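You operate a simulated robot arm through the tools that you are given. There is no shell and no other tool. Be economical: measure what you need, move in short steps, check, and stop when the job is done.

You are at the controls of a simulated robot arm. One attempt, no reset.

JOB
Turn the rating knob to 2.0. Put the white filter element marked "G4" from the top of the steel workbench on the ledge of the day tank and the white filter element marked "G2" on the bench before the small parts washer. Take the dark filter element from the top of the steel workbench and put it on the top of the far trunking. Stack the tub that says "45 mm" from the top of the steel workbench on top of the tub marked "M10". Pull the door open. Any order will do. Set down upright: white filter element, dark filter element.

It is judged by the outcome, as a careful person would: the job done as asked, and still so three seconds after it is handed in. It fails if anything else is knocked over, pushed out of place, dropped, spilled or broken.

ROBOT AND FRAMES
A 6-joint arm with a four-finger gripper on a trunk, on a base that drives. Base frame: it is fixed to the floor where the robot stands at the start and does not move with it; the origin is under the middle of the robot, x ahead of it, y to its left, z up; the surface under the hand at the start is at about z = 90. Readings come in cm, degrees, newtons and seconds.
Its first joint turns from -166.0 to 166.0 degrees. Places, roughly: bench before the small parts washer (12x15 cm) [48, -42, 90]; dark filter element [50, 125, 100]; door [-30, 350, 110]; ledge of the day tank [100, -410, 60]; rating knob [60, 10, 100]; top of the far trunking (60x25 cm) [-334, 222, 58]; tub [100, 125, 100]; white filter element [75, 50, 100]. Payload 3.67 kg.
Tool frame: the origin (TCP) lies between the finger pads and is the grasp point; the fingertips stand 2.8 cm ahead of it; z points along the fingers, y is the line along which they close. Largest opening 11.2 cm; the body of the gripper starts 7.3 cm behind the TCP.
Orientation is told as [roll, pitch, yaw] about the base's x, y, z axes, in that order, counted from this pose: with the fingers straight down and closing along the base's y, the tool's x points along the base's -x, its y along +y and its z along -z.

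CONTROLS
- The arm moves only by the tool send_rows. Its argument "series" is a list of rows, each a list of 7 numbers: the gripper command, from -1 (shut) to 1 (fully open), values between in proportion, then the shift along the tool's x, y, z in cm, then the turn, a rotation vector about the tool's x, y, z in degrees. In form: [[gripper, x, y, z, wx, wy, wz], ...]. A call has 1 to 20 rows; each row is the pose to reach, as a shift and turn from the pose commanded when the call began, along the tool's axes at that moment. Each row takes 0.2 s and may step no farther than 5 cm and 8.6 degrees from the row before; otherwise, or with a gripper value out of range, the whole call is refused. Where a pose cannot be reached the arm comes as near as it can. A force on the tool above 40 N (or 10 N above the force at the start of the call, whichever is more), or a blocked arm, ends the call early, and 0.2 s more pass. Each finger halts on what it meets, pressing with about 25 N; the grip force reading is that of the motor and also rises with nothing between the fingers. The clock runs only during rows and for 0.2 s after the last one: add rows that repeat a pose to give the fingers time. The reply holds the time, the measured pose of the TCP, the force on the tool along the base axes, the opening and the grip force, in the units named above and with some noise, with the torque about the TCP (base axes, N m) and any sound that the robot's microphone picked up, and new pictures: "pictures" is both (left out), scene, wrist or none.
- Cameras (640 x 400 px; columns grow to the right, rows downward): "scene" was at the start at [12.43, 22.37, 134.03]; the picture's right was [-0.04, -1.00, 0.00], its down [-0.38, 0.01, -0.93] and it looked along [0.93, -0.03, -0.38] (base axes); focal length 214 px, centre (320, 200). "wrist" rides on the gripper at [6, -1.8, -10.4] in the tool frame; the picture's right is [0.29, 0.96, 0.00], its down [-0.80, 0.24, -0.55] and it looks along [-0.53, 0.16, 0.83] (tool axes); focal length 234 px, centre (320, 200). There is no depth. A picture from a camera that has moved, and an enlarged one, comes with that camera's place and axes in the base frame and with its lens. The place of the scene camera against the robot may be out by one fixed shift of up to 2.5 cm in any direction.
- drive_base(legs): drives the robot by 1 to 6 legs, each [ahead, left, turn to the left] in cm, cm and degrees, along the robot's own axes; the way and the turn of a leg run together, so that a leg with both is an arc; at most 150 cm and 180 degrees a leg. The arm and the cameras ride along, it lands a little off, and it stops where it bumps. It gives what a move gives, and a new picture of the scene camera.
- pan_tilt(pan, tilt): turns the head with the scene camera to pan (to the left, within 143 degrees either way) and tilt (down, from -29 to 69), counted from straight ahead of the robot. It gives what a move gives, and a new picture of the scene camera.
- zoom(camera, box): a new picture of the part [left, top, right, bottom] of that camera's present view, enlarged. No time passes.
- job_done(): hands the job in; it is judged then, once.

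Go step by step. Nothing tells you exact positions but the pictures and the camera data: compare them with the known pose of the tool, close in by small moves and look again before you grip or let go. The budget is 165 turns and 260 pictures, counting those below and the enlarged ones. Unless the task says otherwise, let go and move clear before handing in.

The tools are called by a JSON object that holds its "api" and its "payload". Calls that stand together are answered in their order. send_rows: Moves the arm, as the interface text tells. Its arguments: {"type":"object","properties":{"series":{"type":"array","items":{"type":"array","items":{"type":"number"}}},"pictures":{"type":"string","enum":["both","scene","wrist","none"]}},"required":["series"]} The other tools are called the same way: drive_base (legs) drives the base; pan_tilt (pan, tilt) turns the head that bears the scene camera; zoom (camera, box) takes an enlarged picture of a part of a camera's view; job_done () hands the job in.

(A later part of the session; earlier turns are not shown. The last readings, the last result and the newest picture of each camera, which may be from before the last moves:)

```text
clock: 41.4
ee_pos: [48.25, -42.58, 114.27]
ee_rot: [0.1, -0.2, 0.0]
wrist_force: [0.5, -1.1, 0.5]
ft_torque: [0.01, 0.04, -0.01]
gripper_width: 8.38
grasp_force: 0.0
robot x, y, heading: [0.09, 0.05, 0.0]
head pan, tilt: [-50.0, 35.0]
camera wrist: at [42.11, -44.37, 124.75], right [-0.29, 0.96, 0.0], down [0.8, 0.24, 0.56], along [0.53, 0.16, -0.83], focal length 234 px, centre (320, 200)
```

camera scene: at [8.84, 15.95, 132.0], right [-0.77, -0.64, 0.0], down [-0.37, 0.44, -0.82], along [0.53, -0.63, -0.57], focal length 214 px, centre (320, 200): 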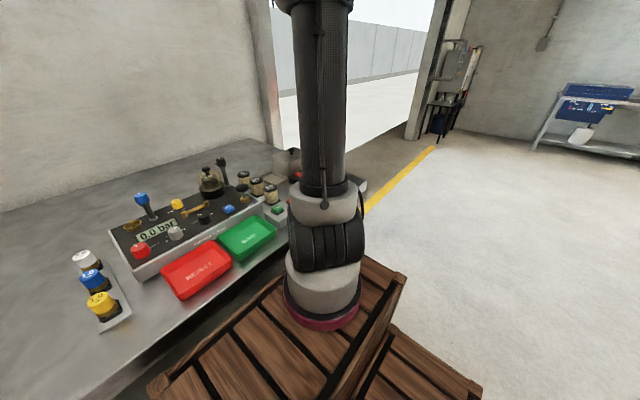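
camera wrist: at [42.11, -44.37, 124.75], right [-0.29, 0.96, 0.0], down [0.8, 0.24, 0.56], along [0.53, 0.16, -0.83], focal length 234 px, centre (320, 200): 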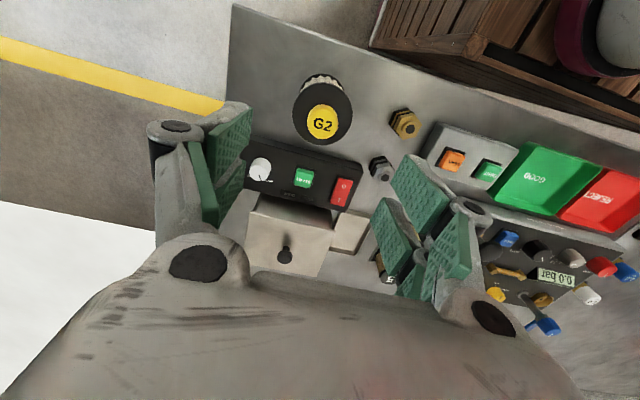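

G2 stands in place. Next, the left part of the bench: I fold the arm to a travel pose and drive left.

{"api": "send_rows", "payload": {"series": [[0.5, 0, 4, -3, 0, 0, 0], [0.5, 0, 8, -6, 0, 0, 0], [0.5, 0, 12, -9, 0, 0, 0], [0.5, 0, 16, -12, 0, 0, 0], [0.5, 0, 21, -12, 0, 0, 0], [0.5, 0, 26, -12, 0, 0, 0], [0.5, 0, 31, -12, 0, 0, 0], [0.5, 0, 36, -12, 0, 0, 0], [0.5, 0, 41, -12, 0, 0, 0], [0.5, 0, 41, -12, 0, 0, 0]], "pictures": "none"}}

{"api": "pan_tilt", "payload": {"pan": 0, "tilt": 35}}

{"api": "drive_base", "payload": {"legs": [[0, 85, 0]]}}

```text
clock: 43.5
ee_pos: [48.26, -1.06, 126.49]
ee_rot: [0.2, -0.3, -0.1]
wrist_force: [0.1, -0.1, -0.4]
ft_torque: [0.03, -0.01, 0.01]
gripper_width: 8.41
grasp_force: 0.2
robot x, y, heading: [-0.13, 0.11, -0.0]
head pan, tilt: [-50.0, 35.0]
```

```text
clock: 44.7
ee_pos: [48.26, -1.18, 126.64]
ee_rot: [0.1, -0.2, 0.0]
wrist_force: [-0.9, -0.7, 0.3]
ft_torque: [-0.04, 0.02, -0.04]
gripper_width: 8.41
grasp_force: 0.0
robot x, y, heading: [0.08, -0.02, -0.3]
head pan, tilt: [0.0, 35.0]
camera scene: at [11.98, 22.7, 132.0], right [0.0, -1.0, 0.0], down [-0.57, 0.0, -0.82], along [0.82, 0.0, -0.57], focal length 214 px, centre (320, 200)
```

scene: 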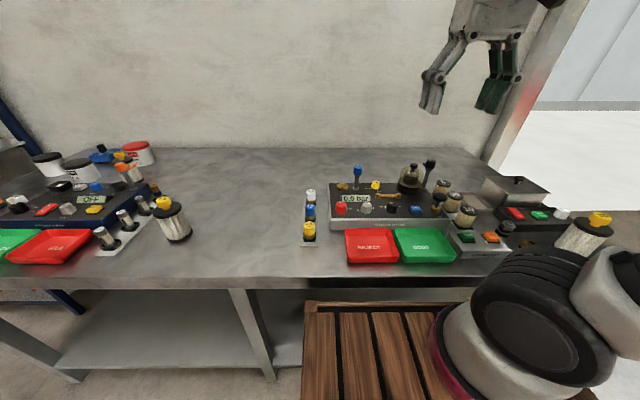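

```text
clock: 49.2
ee_pos: [46.92, 85.58, 126.7]
ee_rot: [0.0, -0.2, 1.9]
wrist_force: [0.2, -0.2, 0.1]
ft_torque: [0.02, 0.02, 0.0]
gripper_width: 8.4
grasp_force: 0.0
robot x, y, heading: [-1.41, 85.5, 1.9]
head pan, tilt: [0.0, 35.0]
camera scene: at [9.94, 108.3, 132.0], right [0.03, -1.0, 0.0], down [-0.57, -0.02, -0.82], along [0.82, 0.03, -0.57], focal length 214 px, centre (320, 200)
```

scene: 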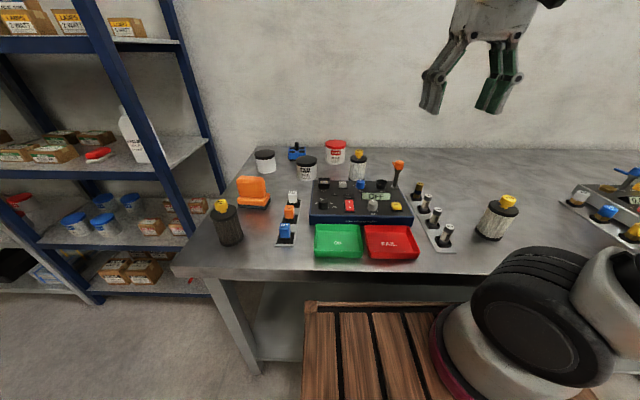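

The drive worked. Zooming on the tubs and elements.

{"api": "zoom", "payload": {"camera": "scene", "box": [240, 130, 420, 230]}}

{"api": "zoom", "payload": {"camera": "scene", "box": [245, 135, 355, 190]}}

{"api": "zoom", "payload": {"camera": "scene", "box": [460, 180, 540, 250]}}

```text
3.56 times, centred on (330, 180) of scene
camera zoom: at [9.94, 108.3, 132.0], right [0.03, -1.0, 0.0], down [-0.57, -0.02, -0.82], along [0.82, 0.03, -0.57], focal length 763 px, centre (284, 271)
```

zoom: 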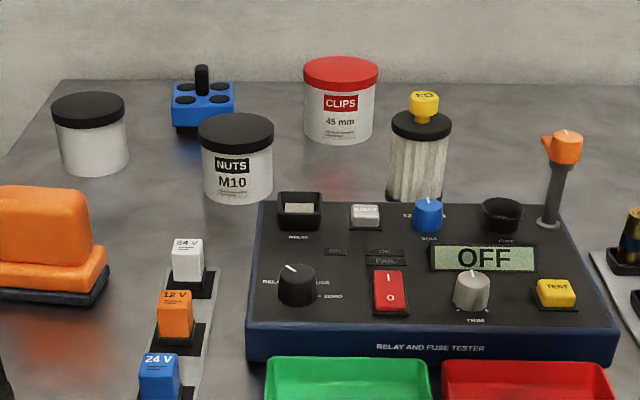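

```text
5.82 times, centred on (300, 162) of scene
camera zoom: at [9.94, 108.3, 132.0], right [0.03, -1.0, 0.0], down [-0.57, -0.02, -0.82], along [0.82, 0.03, -0.57], focal length 1248 px, centre (436, 418)
```

zoom: 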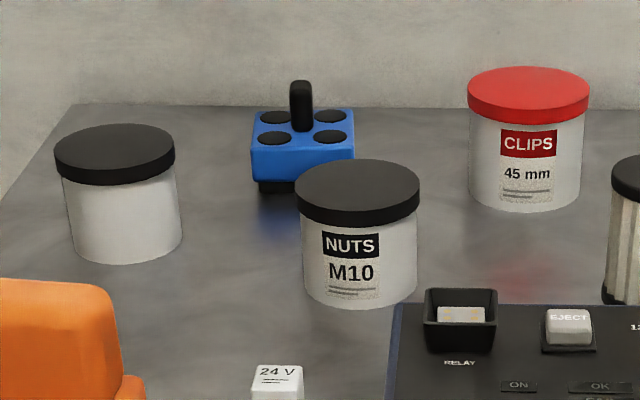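

```text
5.71 times, centred on (500, 215) of scene
camera zoom: at [9.94, 108.3, 132.0], right [0.03, -1.0, 0.0], down [-0.57, -0.02, -0.82], along [0.82, 0.03, -0.57], focal length 1226 px, centre (-709, 114)
```

zoom: 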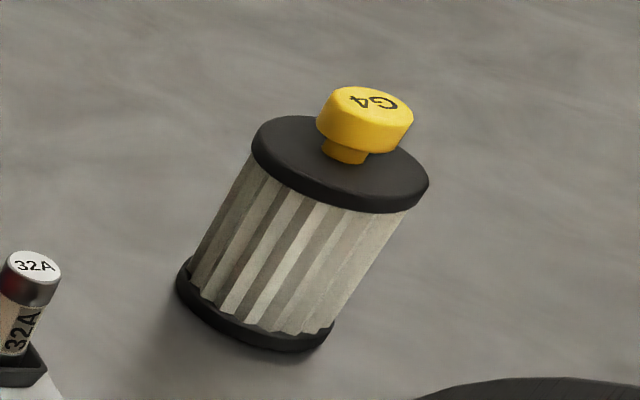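

45 mm is the red-lidded CLIPS tub (≈(102,104)); M10 is the NUTS tub (≈(87.5,116)); G4 is the near white element. I'll shift left and creep toward the bench to gain reach.

{"api": "drive_base", "payload": {"legs": [[0, 0, -1.9], [0, 20, 0], [4, 0, 0]]}}

```text
clock: 51.7
ee_pos: [50.99, 104.06, 126.6]
ee_rot: [0.1, -0.2, -0.1]
wrist_force: [0.0, -0.4, 0.6]
ft_torque: [0.01, -0.01, -0.01]
gripper_width: 8.38
grasp_force: 0.1
robot x, y, heading: [2.76, 105.17, -0.1]
head pan, tilt: [0.0, 35.0]
camera scene: at [14.79, 127.91, 132.0], right [0.0, -1.0, 0.0], down [-0.57, 0.0, -0.82], along [0.82, 0.0, -0.57], focal length 214 px, centre (320, 200)
```

scene: 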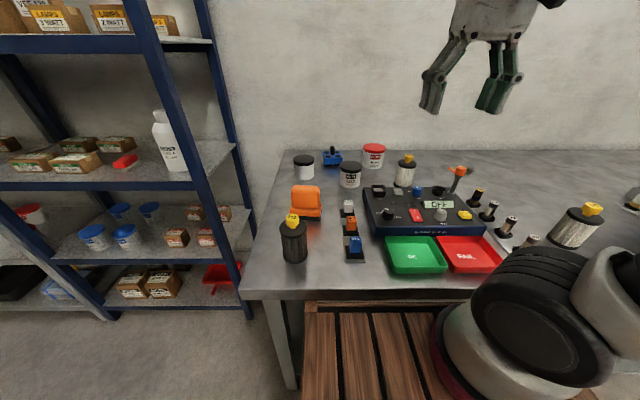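

Moving the wrist over toward the CLIPS tub at height.

{"api": "send_rows", "payload": {"series": [[1, -4.5, -0.4, 1, 0, 0, 0], [1, -9, -0.8, 2, 0, 0, 0], [1, -13.5, -1.2, 3, 0, 0, 0], [1, -18, -1.6, 4, 0, 0, 0], [1, -22.5, -2, 5, 0, 0, 0], [1, -27, -2.4, 6, 0, 0, 0], [1, -31.5, -2.8, 6, 0, 0, 0], [1, -36, -3, 6, 0, 0, 0], [1, -36, -3, 6, 0, 0, 0]]}}

```text
clock: 53.7
ee_pos: [87.33, 100.6, 120.71]
ee_rot: [0.1, 0.0, -0.3]
wrist_force: [-0.1, -0.4, -0.3]
ft_torque: [0.0, -0.02, -0.01]
gripper_width: 11.22
grasp_force: 0.0
robot x, y, heading: [2.43, 105.27, 0.1]
head pan, tilt: [0.0, 35.0]
camera scene: at [14.78, 127.91, 132.0], right [0.0, -1.0, 0.0], down [-0.57, 0.0, -0.82], along [0.82, 0.0, -0.57], focal length 214 px, centre (320, 200)
camera wrist: at [81.21, 98.93, 131.15], right [-0.29, 0.96, 0.0], down [0.8, 0.24, 0.56], along [0.53, 0.16, -0.83], focal length 234 px, centre (320, 200)
```

scene: 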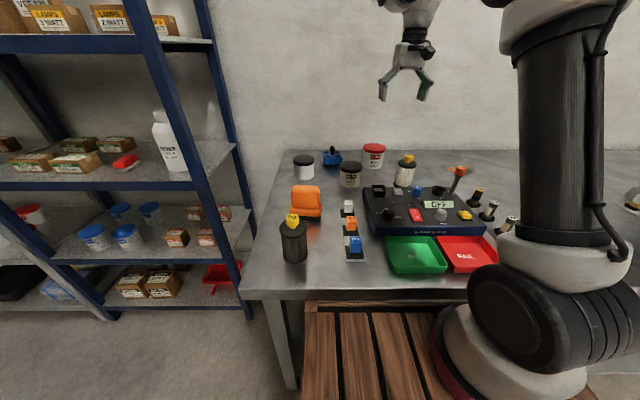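
wrist: 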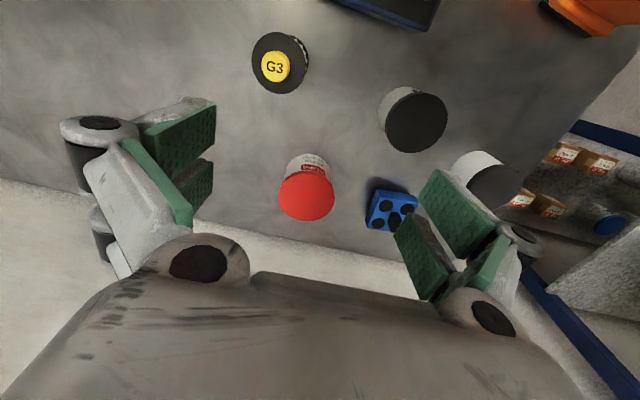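

CLIPS tub ≈(102,102.8), M10 ≈(86,114.5). Trying to hover over CLIPS to test reach.

{"api": "send_rows", "payload": {"series": [[1, -4, 0.6, 3, 0, 0, 0], [1, -8, 1.2, 6, 0, 0, 0], [1, -12, 1.8, 9, 0, 0, 0], [1, -14.7, 2.2, 12, 0, 0, 0], [1, -14.7, 2.2, 12, 0, 0, 0]], "pictures": "wrist"}}

```text
refused: row 1 steps farther than a row can; nothing moved
```

{"api": "send_rows", "payload": {"series": [[1, -3.5, 0.5, 2.5, 0, 0, 0], [1, -7, 1, 5, 0, 0, 0], [1, -10.5, 1.5, 8, 0, 0, 0], [1, -13, 2, 11, 0, 0, 0], [1, -14.7, 2.2, 12, 0, 0, 0], [1, -14.7, 2.2, 12, 0, 0, 0]], "pictures": "wrist"}}

```text
clock: 55.1
ee_pos: [101.84, 103.18, 108.93]
ee_rot: [0.1, -0.2, -0.2]
wrist_force: [0.5, 0.3, 0.5]
ft_torque: [-0.04, -0.04, -0.03]
gripper_width: 11.19
grasp_force: 0.1
robot x, y, heading: [2.95, 105.23, -0.3]
head pan, tilt: [0.0, 35.0]
camera wrist: at [95.64, 101.48, 119.2], right [-0.29, 0.96, 0.0], down [0.8, 0.24, 0.56], along [0.53, 0.16, -0.83], focal length 234 px, centre (320, 200)
```

wrist: 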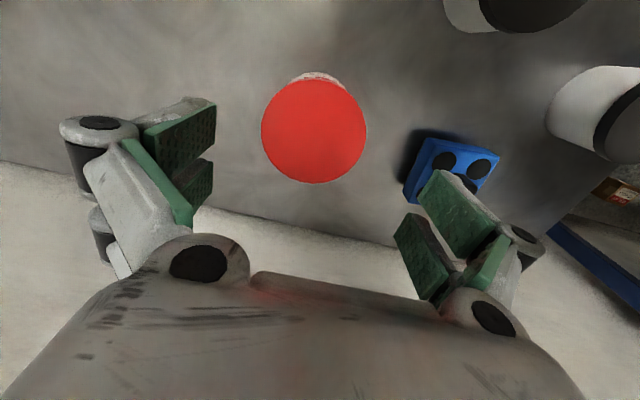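

Reach is fine; tub centre (101.7,102.8), lid top ≈98.8. Descending and gripping.

{"api": "send_rows", "payload": {"series": [[1, 0.1, -0.35, 4, 0, 0, 0], [1, 0.1, -0.35, 8, 0, 0, 0], [1, 0.1, -0.35, 12, 0, 0, 0], [1, 0.1, -0.35, 14, 0, 0, 0], [1, 0.1, -0.35, 14, 0, 0, 0]], "pictures": "wrist"}}

```text
clock: 56.3
ee_pos: [101.41, 102.78, 94.79]
ee_rot: [0.1, -0.2, -0.2]
wrist_force: [-0.7, 1.1, -0.4]
ft_torque: [-0.04, 0.06, -0.01]
gripper_width: 11.18
grasp_force: 0.0
robot x, y, heading: [2.65, 105.17, -0.3]
head pan, tilt: [0.0, 35.0]
camera wrist: at [95.36, 100.92, 105.08], right [-0.29, 0.96, 0.0], down [0.8, 0.24, 0.56], along [0.53, 0.16, -0.83], focal length 234 px, centre (320, 200)
```

wrist: 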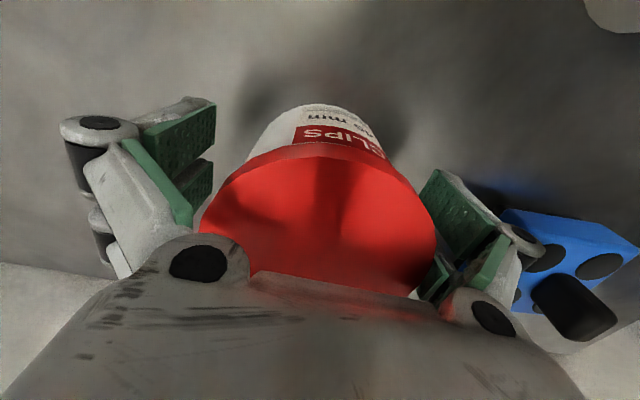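

{"api": "send_rows", "payload": {"series": [[0.7, 0, 0, 0, 0, 0, 0], [0.3, 0, 0, 0, 0, 0, 0], [0.3, 0, 0, 0, 0, 0, 0], [0.3, 0, 0, 0, 0, 0, 0]], "pictures": "wrist"}}

```text
clock: 57.3
ee_pos: [101.42, 102.84, 94.77]
ee_rot: [0.2, -0.3, -0.2]
wrist_force: [0.6, 0.7, 2.8]
ft_torque: [-0.17, 0.05, 0.03]
gripper_width: 9.33
grasp_force: 24.6
robot x, y, heading: [2.7, 105.1, 0.1]
head pan, tilt: [0.0, 35.0]
camera wrist: at [95.37, 100.93, 105.13], right [-0.29, 0.96, 0.0], down [0.8, 0.24, 0.56], along [0.53, 0.16, -0.83], focal length 234 px, centre (320, 200)
```

wrist: 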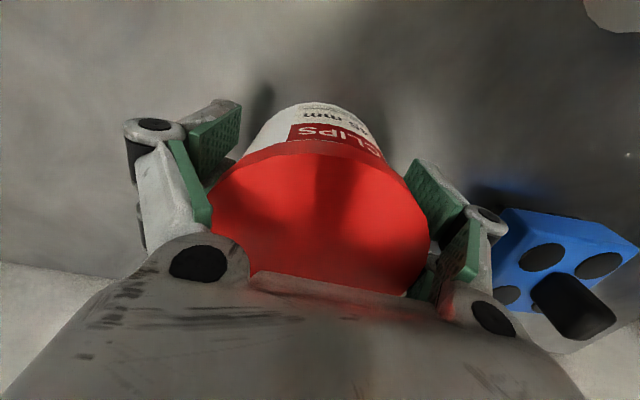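

Gripped. Lift and move until M10 lies under the camera for an exact fix.

{"api": "send_rows", "payload": {"series": [[0.3, 0, 0, -4, 0, 0, 0], [0.3, 0, 0, -8, 0, 0, 0], [0.3, 0, 0, -12, 0, 0, 0], [0.3, 0, 0, -16, 0, 0, 0], [0.3, 3, 4, -18, 0, 0, 0], [0.3, 6, 7, -18, 0, 0, 0], [0.3, 8, 10.5, -18, 0, 0, 0], [0.3, 8, 13, -18, 0, 0, 0], [0.3, 8, 13, -18, 0, 0, 0]], "pictures": "wrist"}}

```text
refused: row 5 steps farther than a row can; nothing moved
```

{"api": "send_rows", "payload": {"series": [[0.3, 0, 0, -4, 0, 0, 0], [0.3, 0, 0, -8, 0, 0, 0], [0.3, 0, 0, -12, 0, 0, 0], [0.3, 0, 0, -16, 0, 0, 0], [0.3, 2, 3, -18, 0, 0, 0], [0.3, 4, 6, -18, 0, 0, 0], [0.3, 6, 9, -18, 0, 0, 0], [0.3, 8, 12, -18, 0, 0, 0], [0.3, 8, 13, -18, 0, 0, 0], [0.3, 8, 13, -18, 0, 0, 0]], "pictures": "wrist"}}

```text
clock: 59.5
ee_pos: [93.9, 115.65, 112.62]
ee_rot: [0.1, -0.1, -0.1]
wrist_force: [0.1, 0.1, -3.1]
ft_torque: [-0.04, 0.03, 0.0]
gripper_width: 9.34
grasp_force: 25.0
robot x, y, heading: [2.59, 105.17, -0.3]
head pan, tilt: [0.0, 35.0]
camera wrist: at [87.67, 113.91, 123.02], right [-0.29, 0.96, 0.0], down [0.8, 0.24, 0.56], along [0.53, 0.16, -0.83], focal length 234 px, centre (320, 200)
```

wrist: 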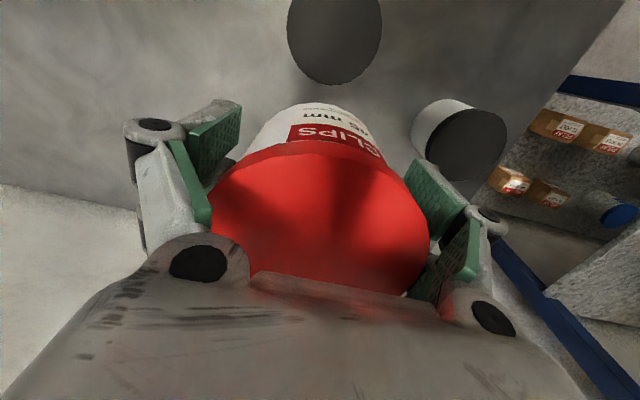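

M10 fixed at about (86.1,114.6). Moving above it and lowering to just over its lid.

{"api": "send_rows", "payload": {"series": [[0.3, 4, -0.5, 0, 0, 0, 0], [0.3, 8, -1, 0, 0, 0, 0], [0.3, 8, -1, 4, 0, 0, 0], [0.3, 8, -1, 7, 0, 0, 0], [0.3, 8, -1, 7, 0, 0, 0]]}}

{"api": "zoom", "payload": {"camera": "scene", "box": [290, 110, 430, 200]}}

```text
clock: 60.7
ee_pos: [85.55, 114.6, 105.66]
ee_rot: [0.2, -0.1, -0.1]
wrist_force: [-0.2, 0.8, -2.6]
ft_torque: [0.01, 0.03, 0.0]
gripper_width: 9.33
grasp_force: 25.5
robot x, y, heading: [2.94, 105.36, -0.3]
head pan, tilt: [0.0, 35.0]
camera scene: at [14.79, 127.91, 131.99], right [0.0, -1.0, 0.0], down [-0.57, 0.0, -0.82], along [0.82, 0.0, -0.57], focal length 214 px, centre (320, 200)
camera wrist: at [79.39, 112.82, 115.94], right [-0.29, 0.96, 0.0], down [0.8, 0.24, 0.56], along [0.53, 0.16, -0.83], focal length 234 px, centre (320, 200)
```

scene: 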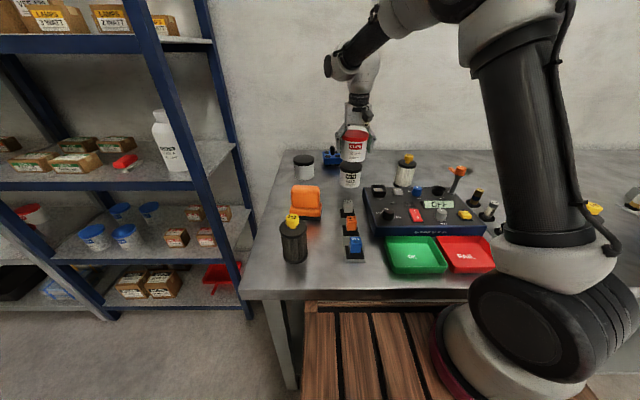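
wrist: 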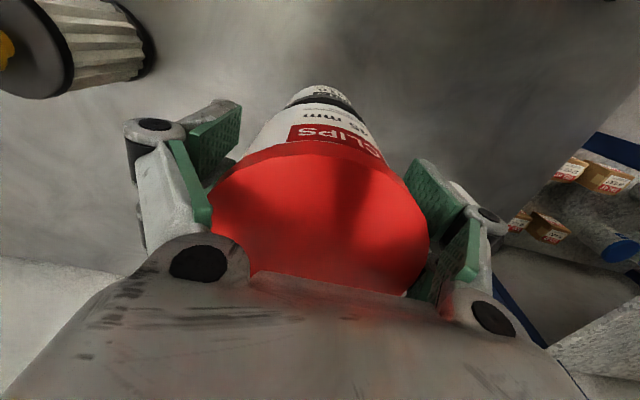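

```text
4.44 times, centred on (360, 155) of scene
camera zoom: at [14.79, 127.91, 131.99], right [0.0, -1.0, 0.0], down [-0.57, 0.0, -0.82], along [0.82, 0.0, -0.57], focal length 953 px, centre (142, 400)
```

zoom: 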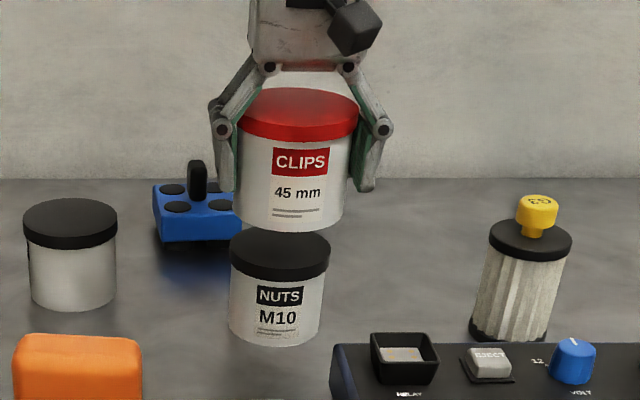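

Nearly aligned; zooming the wrist to refine x.

{"api": "zoom", "payload": {"camera": "wrist", "box": [240, 70, 400, 170]}}

```text
4.00 times, centred on (320, 120) of wrist
camera zoom: at [79.39, 112.82, 115.94], right [-0.29, 0.96, 0.0], down [0.8, 0.24, 0.56], along [0.53, 0.16, -0.83], focal length 937 px, centre (320, 520)
```

zoom: 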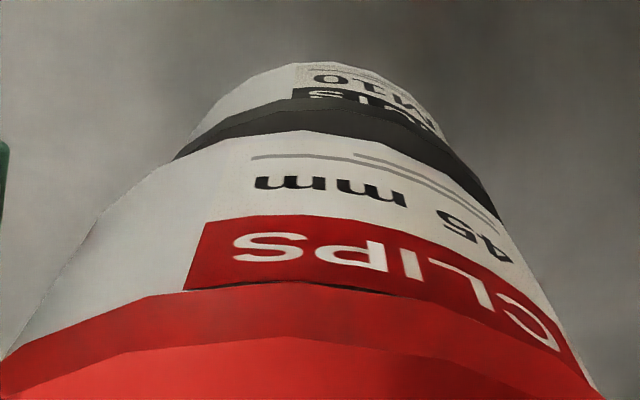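

M10 is about 0.5 cm farther in x. Correct and lower gently.

{"api": "send_rows", "payload": {"series": [[0.3, -0.4, 0.15, 0, 0, 0, 0], [0.3, -0.4, 0.15, 1, 0, 0, 0], [0.3, -0.4, 0.15, 1.4, 0, 0, 0], [0.3, -0.4, 0.15, 1.7, 0, 0, 0], [0.3, -0.4, 0.15, 1.7, 0, 0, 0]], "pictures": "none"}}

{"api": "zoom", "payload": {"camera": "scene", "box": [290, 110, 430, 200]}}

```text
clock: 61.9
ee_pos: [86.04, 114.92, 103.94]
ee_rot: [0.1, -0.1, -0.3]
wrist_force: [-1.1, 0.0, -2.9]
ft_torque: [-0.02, 0.04, -0.04]
gripper_width: 9.35
grasp_force: 25.3
robot x, y, heading: [2.89, 105.19, -0.3]
head pan, tilt: [0.0, 35.0]
```

```text
4.44 times, centred on (360, 155) of scene
camera zoom: at [14.8, 127.91, 131.99], right [0.0, -1.0, 0.0], down [-0.57, 0.0, -0.82], along [0.82, 0.0, -0.57], focal length 953 px, centre (142, 400)
```

zoom: 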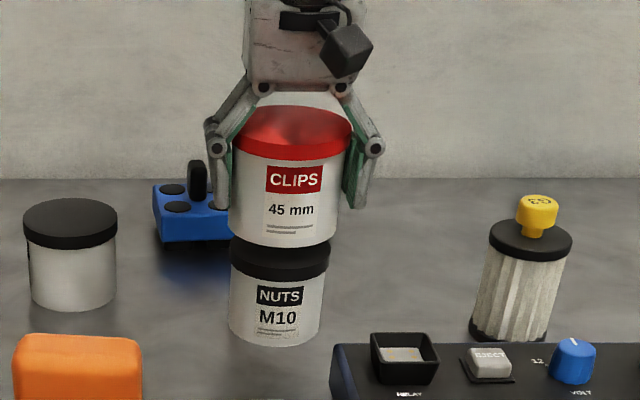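

{"api": "send_rows", "payload": {"series": [[0.3, 0, 0, 0.3, 0, 0, 0], [0.3, 0, 0, 0.5, 0, 0, 0], [0.3, 0, 0, 0.7, 0, 0, 0], [0.3, 0, 0, 0.7, 0, 0, 0]], "pictures": "none"}}

```text
clock: 62.9
ee_pos: [86.09, 115.01, 103.24]
ee_rot: [0.1, -0.2, -0.2]
wrist_force: [0.1, -0.7, -3.6]
ft_torque: [0.01, 0.03, 0.0]
gripper_width: 9.32
grasp_force: 25.1
robot x, y, heading: [2.78, 105.59, -0.2]
head pan, tilt: [0.0, 35.0]
```

{"api": "send_rows", "payload": {"series": [[0.3, 0, 0, 0.2, 0, 0, 0], [0.3, 0, 0, 0.4, 0, 0, 0], [0.3, 0, 0, 0.4, 0, 0, 0]], "pictures": "none"}}

{"api": "zoom", "payload": {"camera": "scene", "box": [290, 110, 430, 200]}}

```text
clock: 63.7
ee_pos: [86.19, 114.82, 102.85]
ee_rot: [0.1, -0.2, -0.2]
wrist_force: [-0.4, 0.1, -2.9]
ft_torque: [-0.02, 0.03, 0.01]
gripper_width: 9.36
grasp_force: 25.0
robot x, y, heading: [2.85, 104.89, 0.0]
head pan, tilt: [0.0, 35.0]
```

```text
4.44 times, centred on (360, 155) of scene
camera zoom: at [14.8, 127.91, 131.99], right [0.0, -1.0, 0.0], down [-0.57, 0.0, -0.82], along [0.82, 0.0, -0.57], focal length 953 px, centre (142, 400)
```

zoom: 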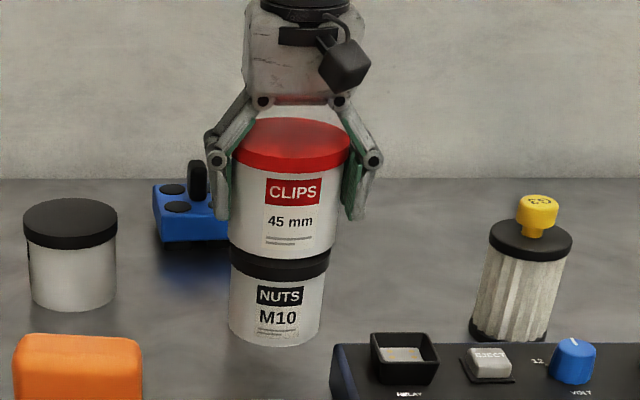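

{"api": "send_rows", "payload": {"series": [[0.3, 0, 0, 0.2, 0, 0, 0], [0.3, 0, 0, 0.4, 0, 0, 0], [0.3, 0, 0, 0.4, 0, 0, 0]], "pictures": "none"}}

```text
clock: 64.5
ee_pos: [86.1, 114.9, 102.42]
ee_rot: [0.2, -0.1, -0.2]
wrist_force: [0.3, 0.0, -3.5]
ft_torque: [0.01, 0.03, 0.01]
gripper_width: 9.37
grasp_force: 24.8
robot x, y, heading: [2.61, 105.05, -0.4]
head pan, tilt: [0.0, 35.0]
```

{"api": "send_rows", "payload": {"series": [[0.3, 0, 0, 0.2, 0, 0, 0], [0.3, 0, 0, 0.4, 0, 0, 0], [0.3, 0, 0, 0.4, 0, 0, 0]], "pictures": "none"}}

{"api": "zoom", "payload": {"camera": "scene", "box": [320, 130, 380, 190]}}

```text
clock: 65.3
ee_pos: [86.09, 114.91, 102.19]
ee_rot: [0.2, -0.4, -0.2]
wrist_force: [1.8, -4.4, 15.0]
ft_torque: [-0.14, -0.25, -0.07]
gripper_width: 9.37
grasp_force: 24.8
robot x, y, heading: [3.04, 105.66, -0.1]
head pan, tilt: [0.0, 35.0]
```

```text
6.67 times, centred on (350, 160) of scene
camera zoom: at [14.73, 127.89, 132.0], right [0.0, -1.0, 0.0], down [-0.57, 0.0, -0.82], along [0.82, 0.0, -0.57], focal length 1430 px, centre (120, 467)
```

zoom: 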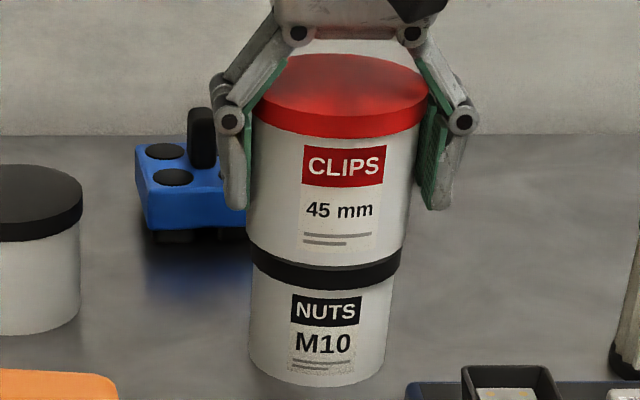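

Contact; tubs aligned. Release and rise.

{"api": "send_rows", "payload": {"series": [[0.3, 0, 0, -0.1, 0, 0, 0], [0.7, 0, 0, -0.1, 0, 0, 0], [1, 0, 0, -0.1, 0, 0, 0], [1, 0, 0, -0.1, 0, 0, 0], [1, 0, 0, -4, 0, 0, 0], [1, 0, 0, -8.5, 0, 0, 0], [1, 0, 0, -13, 0, 0, 0], [1, 0, 0, -18, 0, 0, 0], [1, 0, 0, -23, 0, 0, 0]], "pictures": "scene"}}

{"api": "zoom", "payload": {"camera": "scene", "box": [320, 130, 380, 190]}}

```text
clock: 67.3
ee_pos: [86.09, 115.17, 125.24]
ee_rot: [0.0, -0.1, -0.2]
wrist_force: [-0.5, 1.2, -0.7]
ft_torque: [-0.01, 0.02, 0.04]
gripper_width: 11.18
grasp_force: 0.0
robot x, y, heading: [2.51, 105.31, 0.0]
head pan, tilt: [0.0, 35.0]
camera scene: at [14.81, 127.92, 131.99], right [0.0, -1.0, 0.0], down [-0.57, 0.0, -0.82], along [0.82, 0.0, -0.57], focal length 214 px, centre (320, 200)
```

scene: 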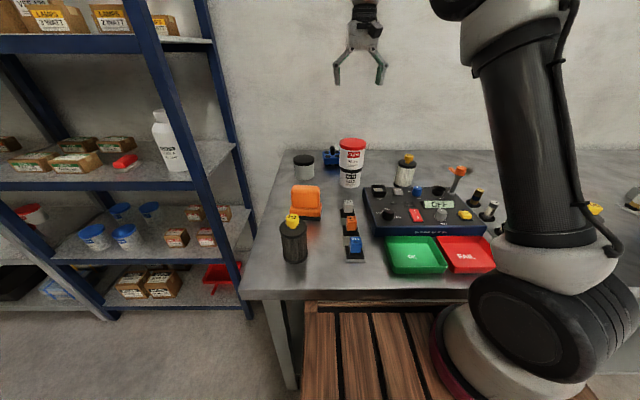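

```text
6.67 times, centred on (350, 160) of scene
camera zoom: at [14.81, 127.92, 131.99], right [0.0, -1.0, 0.0], down [-0.57, 0.0, -0.82], along [0.82, 0.0, -0.57], focal length 1430 px, centre (120, 467)
```

zoom: 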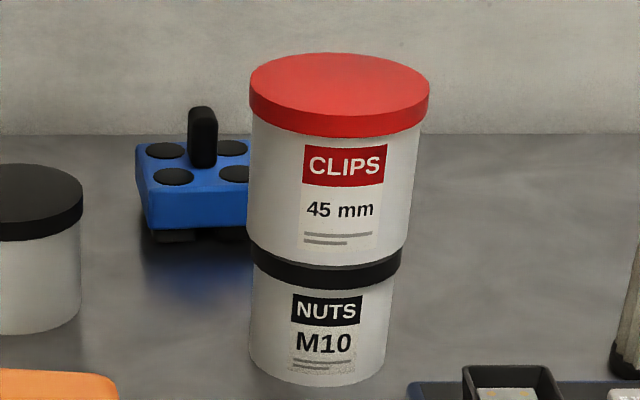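

Stack is good. Next the dark element (~(50,132)): back off a little and bring the wrist camera over it.

{"api": "drive_base", "payload": {"legs": [[-9, 0, 0]]}}

{"api": "send_rows", "payload": {"series": [[1, 4, 1.8, 0, 0, 0, 0], [1, 8, 3.6, 0, 0, 0, 0], [1, 12, 5.4, 0, 0, 0, 0], [1, 16, 7.2, 0, 0, 0, 0], [1, 20, 9, 0, 0, 0, 0], [1, 24, 10.8, 0, 0, 0, 0], [1, 28, 12.6, 1, 0, 0, 0], [1, 31, 15, 4, 0, 0, 0], [1, 31, 15, 7, 0, 0, 0], [1, 31, 15, 7, 0, 0, 0]]}}

```text
clock: 68.4
ee_pos: [76.72, 115.38, 125.14]
ee_rot: [0.1, -0.2, -0.1]
wrist_force: [0.0, -0.7, 0.6]
ft_torque: [0.02, -0.01, 0.0]
gripper_width: 11.19
grasp_force: 0.0
robot x, y, heading: [-6.57, 105.06, 0.2]
head pan, tilt: [0.0, 35.0]
camera scene: at [5.49, 127.94, 131.99], right [0.0, -1.0, 0.0], down [-0.57, 0.0, -0.82], along [0.82, 0.0, -0.57], focal length 214 px, centre (320, 200)
```

scene: 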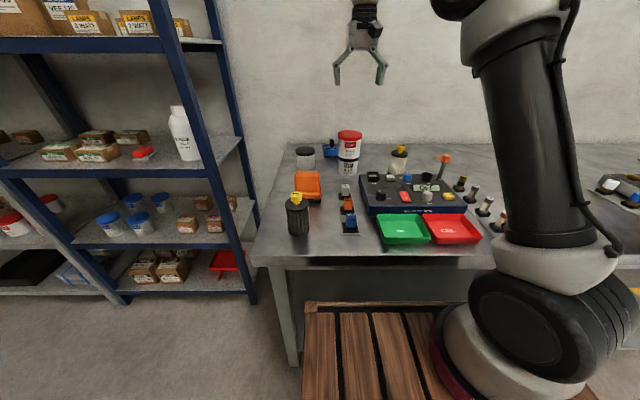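

```text
clock: 70.6
ee_pos: [45.9, 130.8, 118.01]
ee_rot: [0.1, -0.2, -0.1]
wrist_force: [-0.3, -0.6, 0.1]
ft_torque: [0.01, 0.0, -0.03]
gripper_width: 11.2
grasp_force: 0.0
robot x, y, heading: [-6.19, 105.41, -0.0]
head pan, tilt: [0.0, 35.0]
camera scene: at [5.48, 127.94, 132.0], right [0.0, -1.0, 0.0], down [-0.57, 0.0, -0.82], along [0.82, 0.0, -0.57], focal length 214 px, centre (320, 200)
camera wrist: at [39.68, 128.99, 128.38], right [-0.29, 0.96, 0.0], down [0.8, 0.24, 0.56], along [0.53, 0.16, -0.83], focal length 234 px, centre (320, 200)
```

scene: 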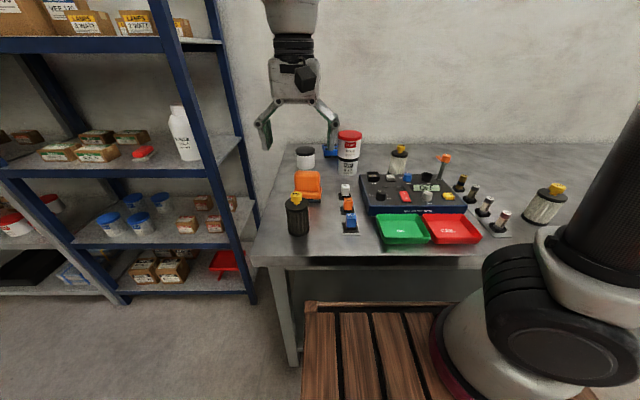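
wrist: 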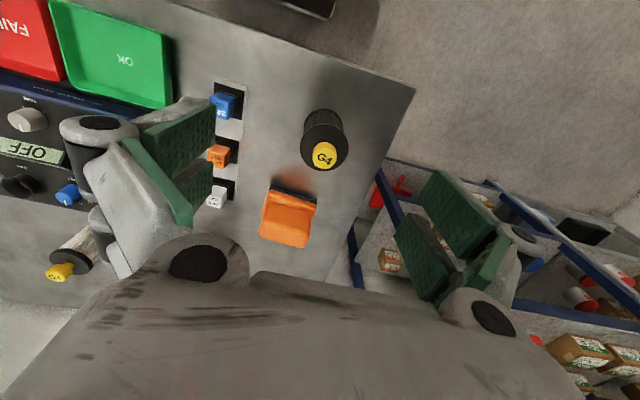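

The dark element's cap (also "G4") is at ≈(50.4,132.9). Descending above it.

{"api": "send_rows", "payload": {"series": [[1, -2.2, 1, 3, 0, 0, 0], [1, -4.5, 2.1, 6, 0, 0, 0], [1, -4.5, 2.1, 10, 0, 0, 0], [1, -4.5, 2.1, 15, 0, 0, 0], [1, -4.5, 2.1, 15, 0, 0, 0]], "pictures": "wrist"}}

```text
clock: 71.8
ee_pos: [50.52, 132.48, 103.12]
ee_rot: [0.0, -0.2, -0.2]
wrist_force: [0.5, -1.3, -0.2]
ft_torque: [-0.02, 0.03, -0.02]
gripper_width: 11.21
grasp_force: 0.0
robot x, y, heading: [-6.63, 105.41, -0.4]
head pan, tilt: [0.0, 35.0]
camera wrist: at [44.37, 130.77, 113.64], right [-0.29, 0.96, 0.0], down [0.8, 0.24, 0.56], along [0.53, 0.16, -0.83], focal length 234 px, centre (320, 200)
```

wrist: 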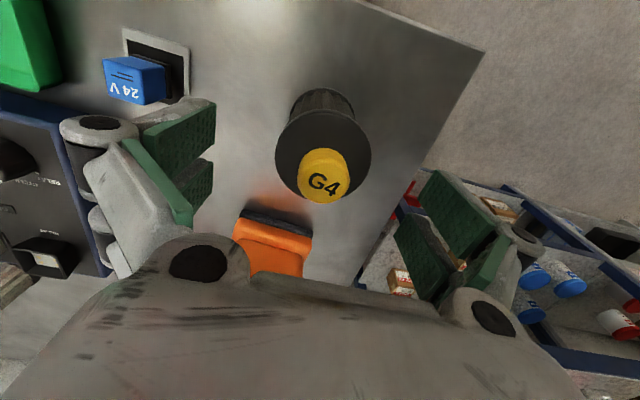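

{"api": "send_rows", "payload": {"series": [[1, 0, 0.25, 3.5, 0, 0, 0], [1, 0, 0.25, 7.2, 0, 0, 0], [0.2, 0, 0.25, 7.2, 0, 0, 0], [-0.5, 0, 0.25, 7.2, 0, 0, 0], [-0.5, 0, 0.25, 7.2, 0, 0, 0]], "pictures": "wrist"}}

```text
clock: 73.0
ee_pos: [50.44, 132.98, 96.08]
ee_rot: [0.1, -0.3, -0.1]
wrist_force: [-0.3, 0.0, -0.6]
ft_torque: [-0.01, 0.03, 0.02]
gripper_width: 6.22
grasp_force: 25.1
robot x, y, heading: [-6.17, 105.26, -0.2]
head pan, tilt: [0.0, 35.0]
camera wrist: at [44.41, 131.14, 106.59], right [-0.29, 0.96, 0.0], down [0.8, 0.24, 0.56], along [0.53, 0.16, -0.83], focal length 234 px, centre (320, 200)
```

wrist: 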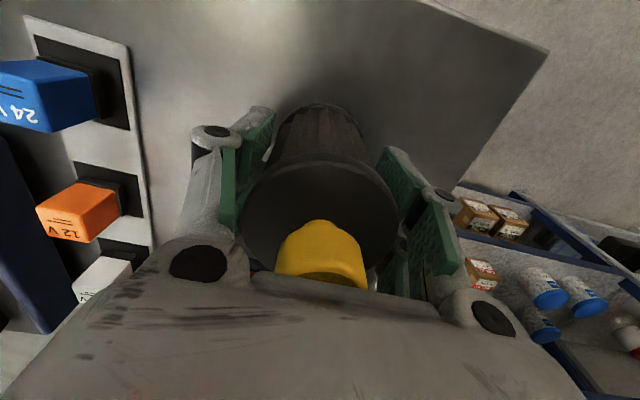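

Gripped the dark element. Lifting it and tucking, then surveying the route.

{"api": "send_rows", "payload": {"series": [[-0.5, 0, 0, -5, 0, 0, 0], [-0.5, 0, 0, -10, 0, 0, 0], [-0.5, 0, 0, -15, 0, 0, 0], [-0.5, 0, 0, -20, 0, 0, 0], [-0.5, 1, -3, -24, 0, 0, 0], [-0.5, 3, -7, -26, 0, 0, 0], [-0.5, 4, -11, -28, 0, 0, 0], [-0.5, 4, -15, -28, 0, 0, 0], [-0.5, 4, -15, -28, 0, 0, 0]], "pictures": "none"}}

{"api": "pan_tilt", "payload": {"pan": 140, "tilt": 30}}

{"api": "pan_tilt", "payload": {"pan": 100, "tilt": 25}}

```text
refused: row 5 steps farther than a row can; nothing moved
```

```text
clock: 75.2
ee_pos: [50.45, 132.87, 96.13]
ee_rot: [0.2, -0.3, -0.1]
wrist_force: [-0.2, -0.1, 0.1]
ft_torque: [0.0, 0.0, 0.0]
gripper_width: 6.21
grasp_force: 24.7
robot x, y, heading: [-6.84, 105.3, 0.0]
head pan, tilt: [140.0, 30.0]
camera scene: at [-10.23, 133.79, 132.77], right [0.64, 0.76, 0.0], down [0.38, -0.32, -0.87], along [-0.66, 0.56, -0.5], focal length 214 px, centre (320, 200)
```

scene: 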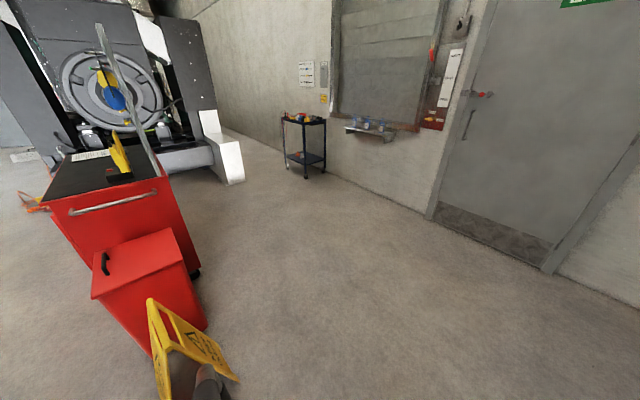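

```text
clock: 76.3
ee_pos: [50.58, 132.98, 96.18]
ee_rot: [0.2, -0.2, -0.2]
wrist_force: [-0.2, -0.4, 1.1]
ft_torque: [0.02, -0.01, -0.02]
gripper_width: 6.23
grasp_force: 24.9
robot x, y, heading: [-6.82, 104.99, -0.3]
head pan, tilt: [100.0, 25.0]
camera scene: at [-4.91, 137.03, 133.57], right [0.98, 0.17, 0.0], down [0.07, -0.42, -0.91], along [-0.16, 0.89, -0.42], focal length 214 px, centre (320, 200)
```

scene: 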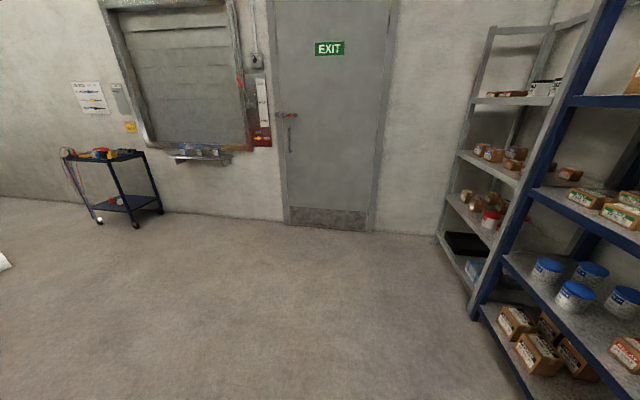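

The white block beside the generator at ≈(−334,222) is the far trunking. I'll lift, tuck the arm, then drive left, back and turn around in the clear corridor at y≈200.

{"api": "send_rows", "payload": {"series": [[-0.5, 0, 0, -5, 0, 0, 0], [-0.5, 0, 0, -10, 0, 0, 0], [-0.5, 0, 0, -15, 0, 0, 0], [-0.5, 0, 0, -20, 0, 0, 0], [-0.5, 1, -2.5, -23, 0, 0, 0], [-0.5, 2, -6, -25, 0, 0, 0], [-0.5, 2.5, -10, -27, 0, 0, 0], [-0.5, 3, -15, -27, 0, 0, 0], [-0.5, 3, -19, -27, 0, 0, 0], [-0.5, 3, -19, -27, 0, 0, 0]], "pictures": "none"}}

{"api": "drive_base", "payload": {"legs": [[0, 95, 0], [-55, 0, 0], [0, 0, 178]]}}

```text
refused: row 8 steps farther than a row can; nothing moved
```

```text
clock: 91.2
ee_pos: [-119.19, 175.58, 96.22]
ee_rot: [0.1, -0.1, 176.7]
wrist_force: [1.3, 0.6, 1.0]
ft_torque: [0.04, 0.0, 0.05]
gripper_width: 6.21
grasp_force: 25.6
robot x, y, heading: [-60.94, 200.11, 176.9]
head pan, tilt: [100.0, 25.0]
camera scene: at [-61.71, 170.81, 133.57], right [-0.99, -0.12, 0.0], down [-0.05, 0.42, -0.91], along [0.11, -0.9, -0.42], focal length 214 px, centre (320, 200)
```

scene: 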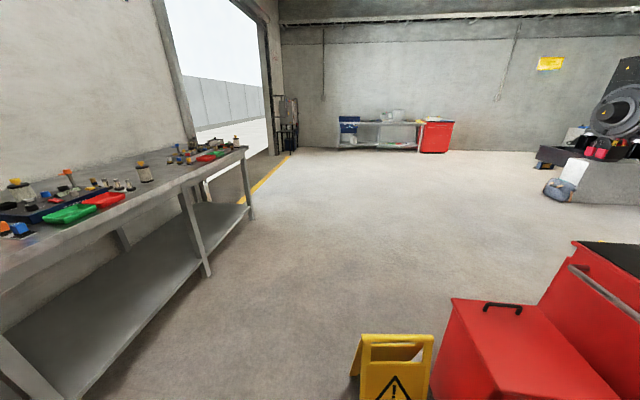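

The lift had been refused before the drive, so the element was slid off the bench end; it is still gripped. I must verify nothing was disturbed, and lift the arm now.

{"api": "send_rows", "payload": {"series": [[-0.5, 0, 0, -4, 0, 0, 0], [-0.5, 0, 0, -8, 0, 0, 0], [-0.5, 0, 0, -12, 0, 0, 0], [-0.5, 0, 0, -16, 0, 0, 0], [-0.5, 0, 0, -16, 0, 0, 0]], "pictures": "wrist"}}

{"api": "pan_tilt", "payload": {"pan": 142, "tilt": 20}}

{"api": "zoom", "payload": {"camera": "scene", "box": [200, 120, 420, 260]}}

```text
clock: 92.4
ee_pos: [-118.98, 175.68, 112.18]
ee_rot: [0.2, -0.1, 176.7]
wrist_force: [-0.3, -0.7, -2.3]
ft_torque: [0.0, 0.0, 0.0]
gripper_width: 6.21
grasp_force: 24.9
robot x, y, heading: [-60.63, 200.0, 176.9]
head pan, tilt: [100.0, 25.0]
camera wrist: at [-112.94, 177.2, 122.6], right [0.23, -0.97, 0.0], down [-0.81, -0.19, 0.56], along [-0.54, -0.13, -0.83], focal length 234 px, centre (320, 200)
```

wrist: 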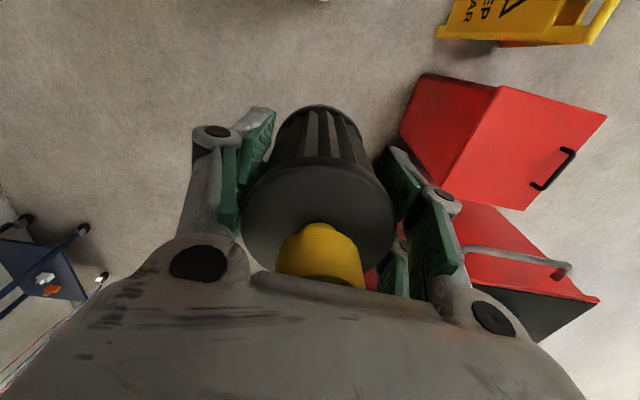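

```text
clock: 93.5
ee_pos: [-118.97, 175.68, 111.99]
ee_rot: [0.1, -0.2, 176.8]
wrist_force: [-0.3, 0.3, -2.1]
ft_torque: [0.02, 0.02, 0.01]
gripper_width: 6.22
grasp_force: 25.2
robot x, y, heading: [-60.56, 200.09, 176.7]
head pan, tilt: [142.0, 20.0]
camera scene: at [-55.8, 173.82, 134.38], right [-0.66, -0.75, 0.0], down [-0.26, 0.23, -0.94], along [0.71, -0.62, -0.34], focal length 214 px, centre (320, 200)
```

scene: 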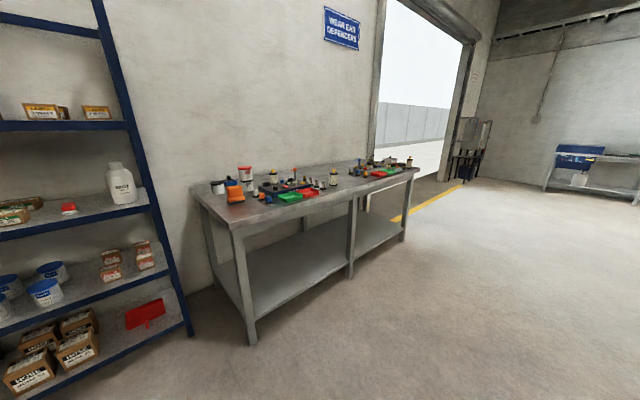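

```text
2.86 times, centred on (310, 190) of scene
camera zoom: at [-55.8, 173.82, 134.38], right [-0.66, -0.75, 0.0], down [-0.26, 0.23, -0.94], along [0.71, -0.62, -0.34], focal length 613 px, centre (349, 229)
```

zoom: 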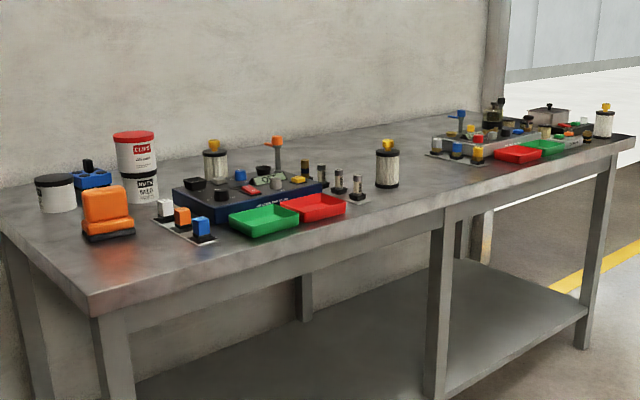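

The bench is undisturbed and the element is upright in the grip. Facing −x now, driving toward the trunking.

{"api": "pan_tilt", "payload": {"pan": 0, "tilt": 25}}

{"api": "drive_base", "payload": {"legs": [[110, 0, 0]]}}

```text
clock: 95.8
ee_pos: [-118.95, 175.69, 112.14]
ee_rot: [0.1, -0.2, 176.7]
wrist_force: [-0.1, 0.9, -1.9]
ft_torque: [0.04, -0.04, 0.01]
gripper_width: 6.2
grasp_force: 24.9
robot x, y, heading: [-61.03, 200.33, 177.0]
head pan, tilt: [0.0, 25.0]
camera scene: at [-72.0, 180.47, 133.57], right [0.06, 1.0, 0.0], down [0.42, -0.02, -0.91], along [-0.9, 0.05, -0.42], focal length 214 px, centre (320, 200)
```

scene: 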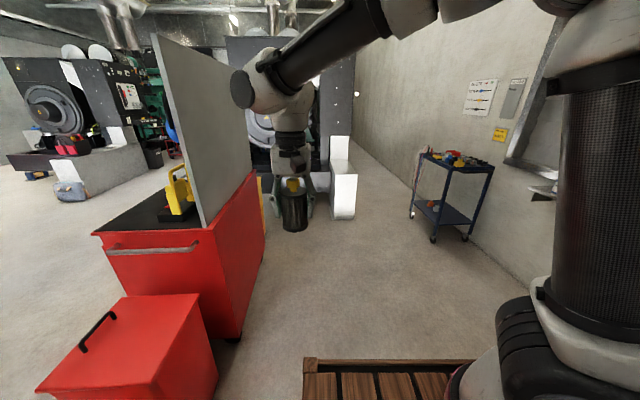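

```text
clock: 101.3
ee_pos: [-226.8, 179.4, 112.14]
ee_rot: [0.1, -0.1, 178.0]
wrist_force: [0.3, 0.4, -1.2]
ft_torque: [-0.01, -0.02, -0.01]
gripper_width: 6.19
grasp_force: 25.6
robot x, y, heading: [-169.25, 204.95, 178.0]
head pan, tilt: [0.0, 25.0]
camera scene: at [-179.92, 185.18, 133.57], right [0.04, 1.0, 0.0], down [0.42, -0.01, -0.91], along [-0.91, 0.03, -0.42], focal length 214 px, centre (320, 200)
```

scene: 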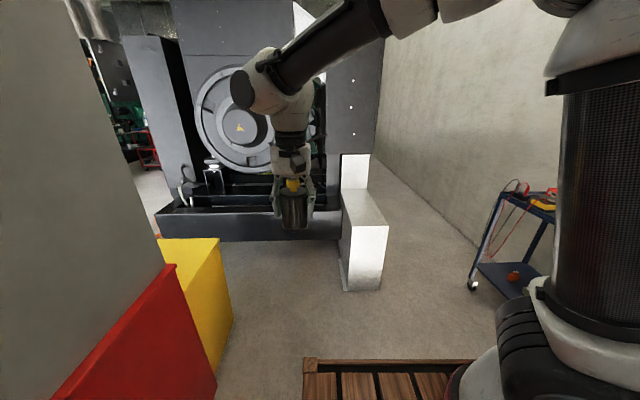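

The trunking top spans about x −302…−366, y 208…234. Driving ~85 cm further.

{"api": "drive_base", "payload": {"legs": [[84, 0, 2]]}}

```text
clock: 105.8
ee_pos: [-309.17, 177.51, 112.09]
ee_rot: [0.1, -0.2, -179.3]
wrist_force: [0.3, 0.5, -2.0]
ft_torque: [-0.02, 0.02, 0.01]
gripper_width: 6.21
grasp_force: 25.0
robot x, y, heading: [-253.01, 205.63, -179.0]
head pan, tilt: [0.0, 25.0]
camera scene: at [-262.49, 185.53, 133.57], right [-0.01, 1.0, 0.0], down [0.42, 0.01, -0.91], along [-0.91, -0.01, -0.42], focal length 214 px, centre (320, 200)
```

scene: 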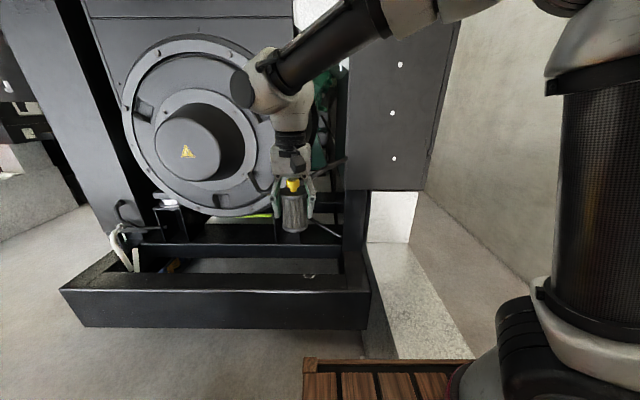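

Target set-down ≈(−322,222). Swinging the element over the trunking at height.

{"api": "send_rows", "payload": {"series": [[-0.5, -1.2, -4.5, 0, 0, 0, 0], [-0.5, -2.4, -9, 0, 0, 0, 0], [-0.5, -3.6, -13.5, 0, 0, 0, 0], [-0.5, -4.8, -18, 0, 0, 0, 0], [-0.5, -6, -22.5, 0, 0, 0, 0], [-0.5, -7.2, -27, 0, 0, 0, 0], [-0.5, -8.4, -31.5, 0, 0, 0, 0], [-0.5, -9.6, -36, 0, 0, 0, 0], [-0.5, -10.8, -40.5, 0, 0, 0, 0], [-0.5, -12, -45, 0, 0, 0, 0], [-0.5, -12, -45, 5, 0, 0, 0], [-0.5, -12, -45, 10, 0, 0, 0], [-0.5, -12, -45, 15, 0, 0, 0], [-0.5, -12, -45, 20, 0, 0, 0], [-0.5, -12, -45, 25, 0, 0, 0], [-0.5, -12, -45, 25, 0, 0, 0]]}}

```text
clock: 109.2
ee_pos: [-321.65, 222.45, 86.89]
ee_rot: [0.1, -0.1, -179.3]
wrist_force: [-0.1, -0.3, -1.5]
ft_torque: [0.02, 0.0, 0.01]
gripper_width: 6.18
grasp_force: 24.8
robot x, y, heading: [-252.55, 206.04, -179.2]
head pan, tilt: [0.0, 25.0]
camera scene: at [-262.48, 185.55, 133.57], right [-0.01, 1.0, 0.0], down [0.42, 0.01, -0.91], along [-0.91, -0.01, -0.42], focal length 214 px, centre (320, 200)
camera wrist: at [-315.77, 224.3, 97.32], right [0.3, -0.95, 0.0], down [-0.79, -0.25, 0.56], along [-0.53, -0.17, -0.83], focal length 234 px, centre (320, 200)
```

scene: 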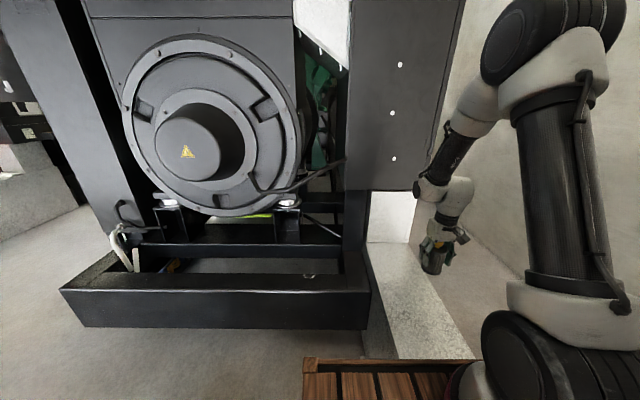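
wrist: 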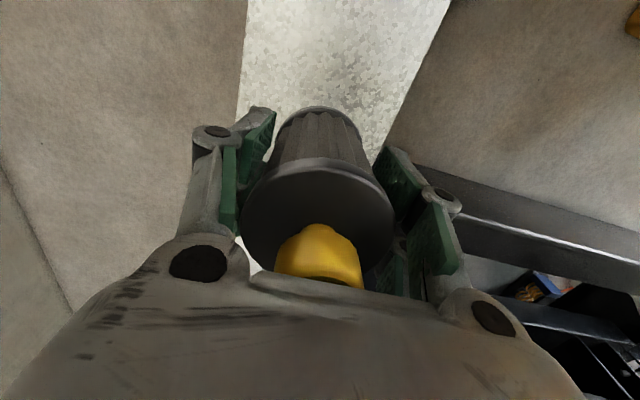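

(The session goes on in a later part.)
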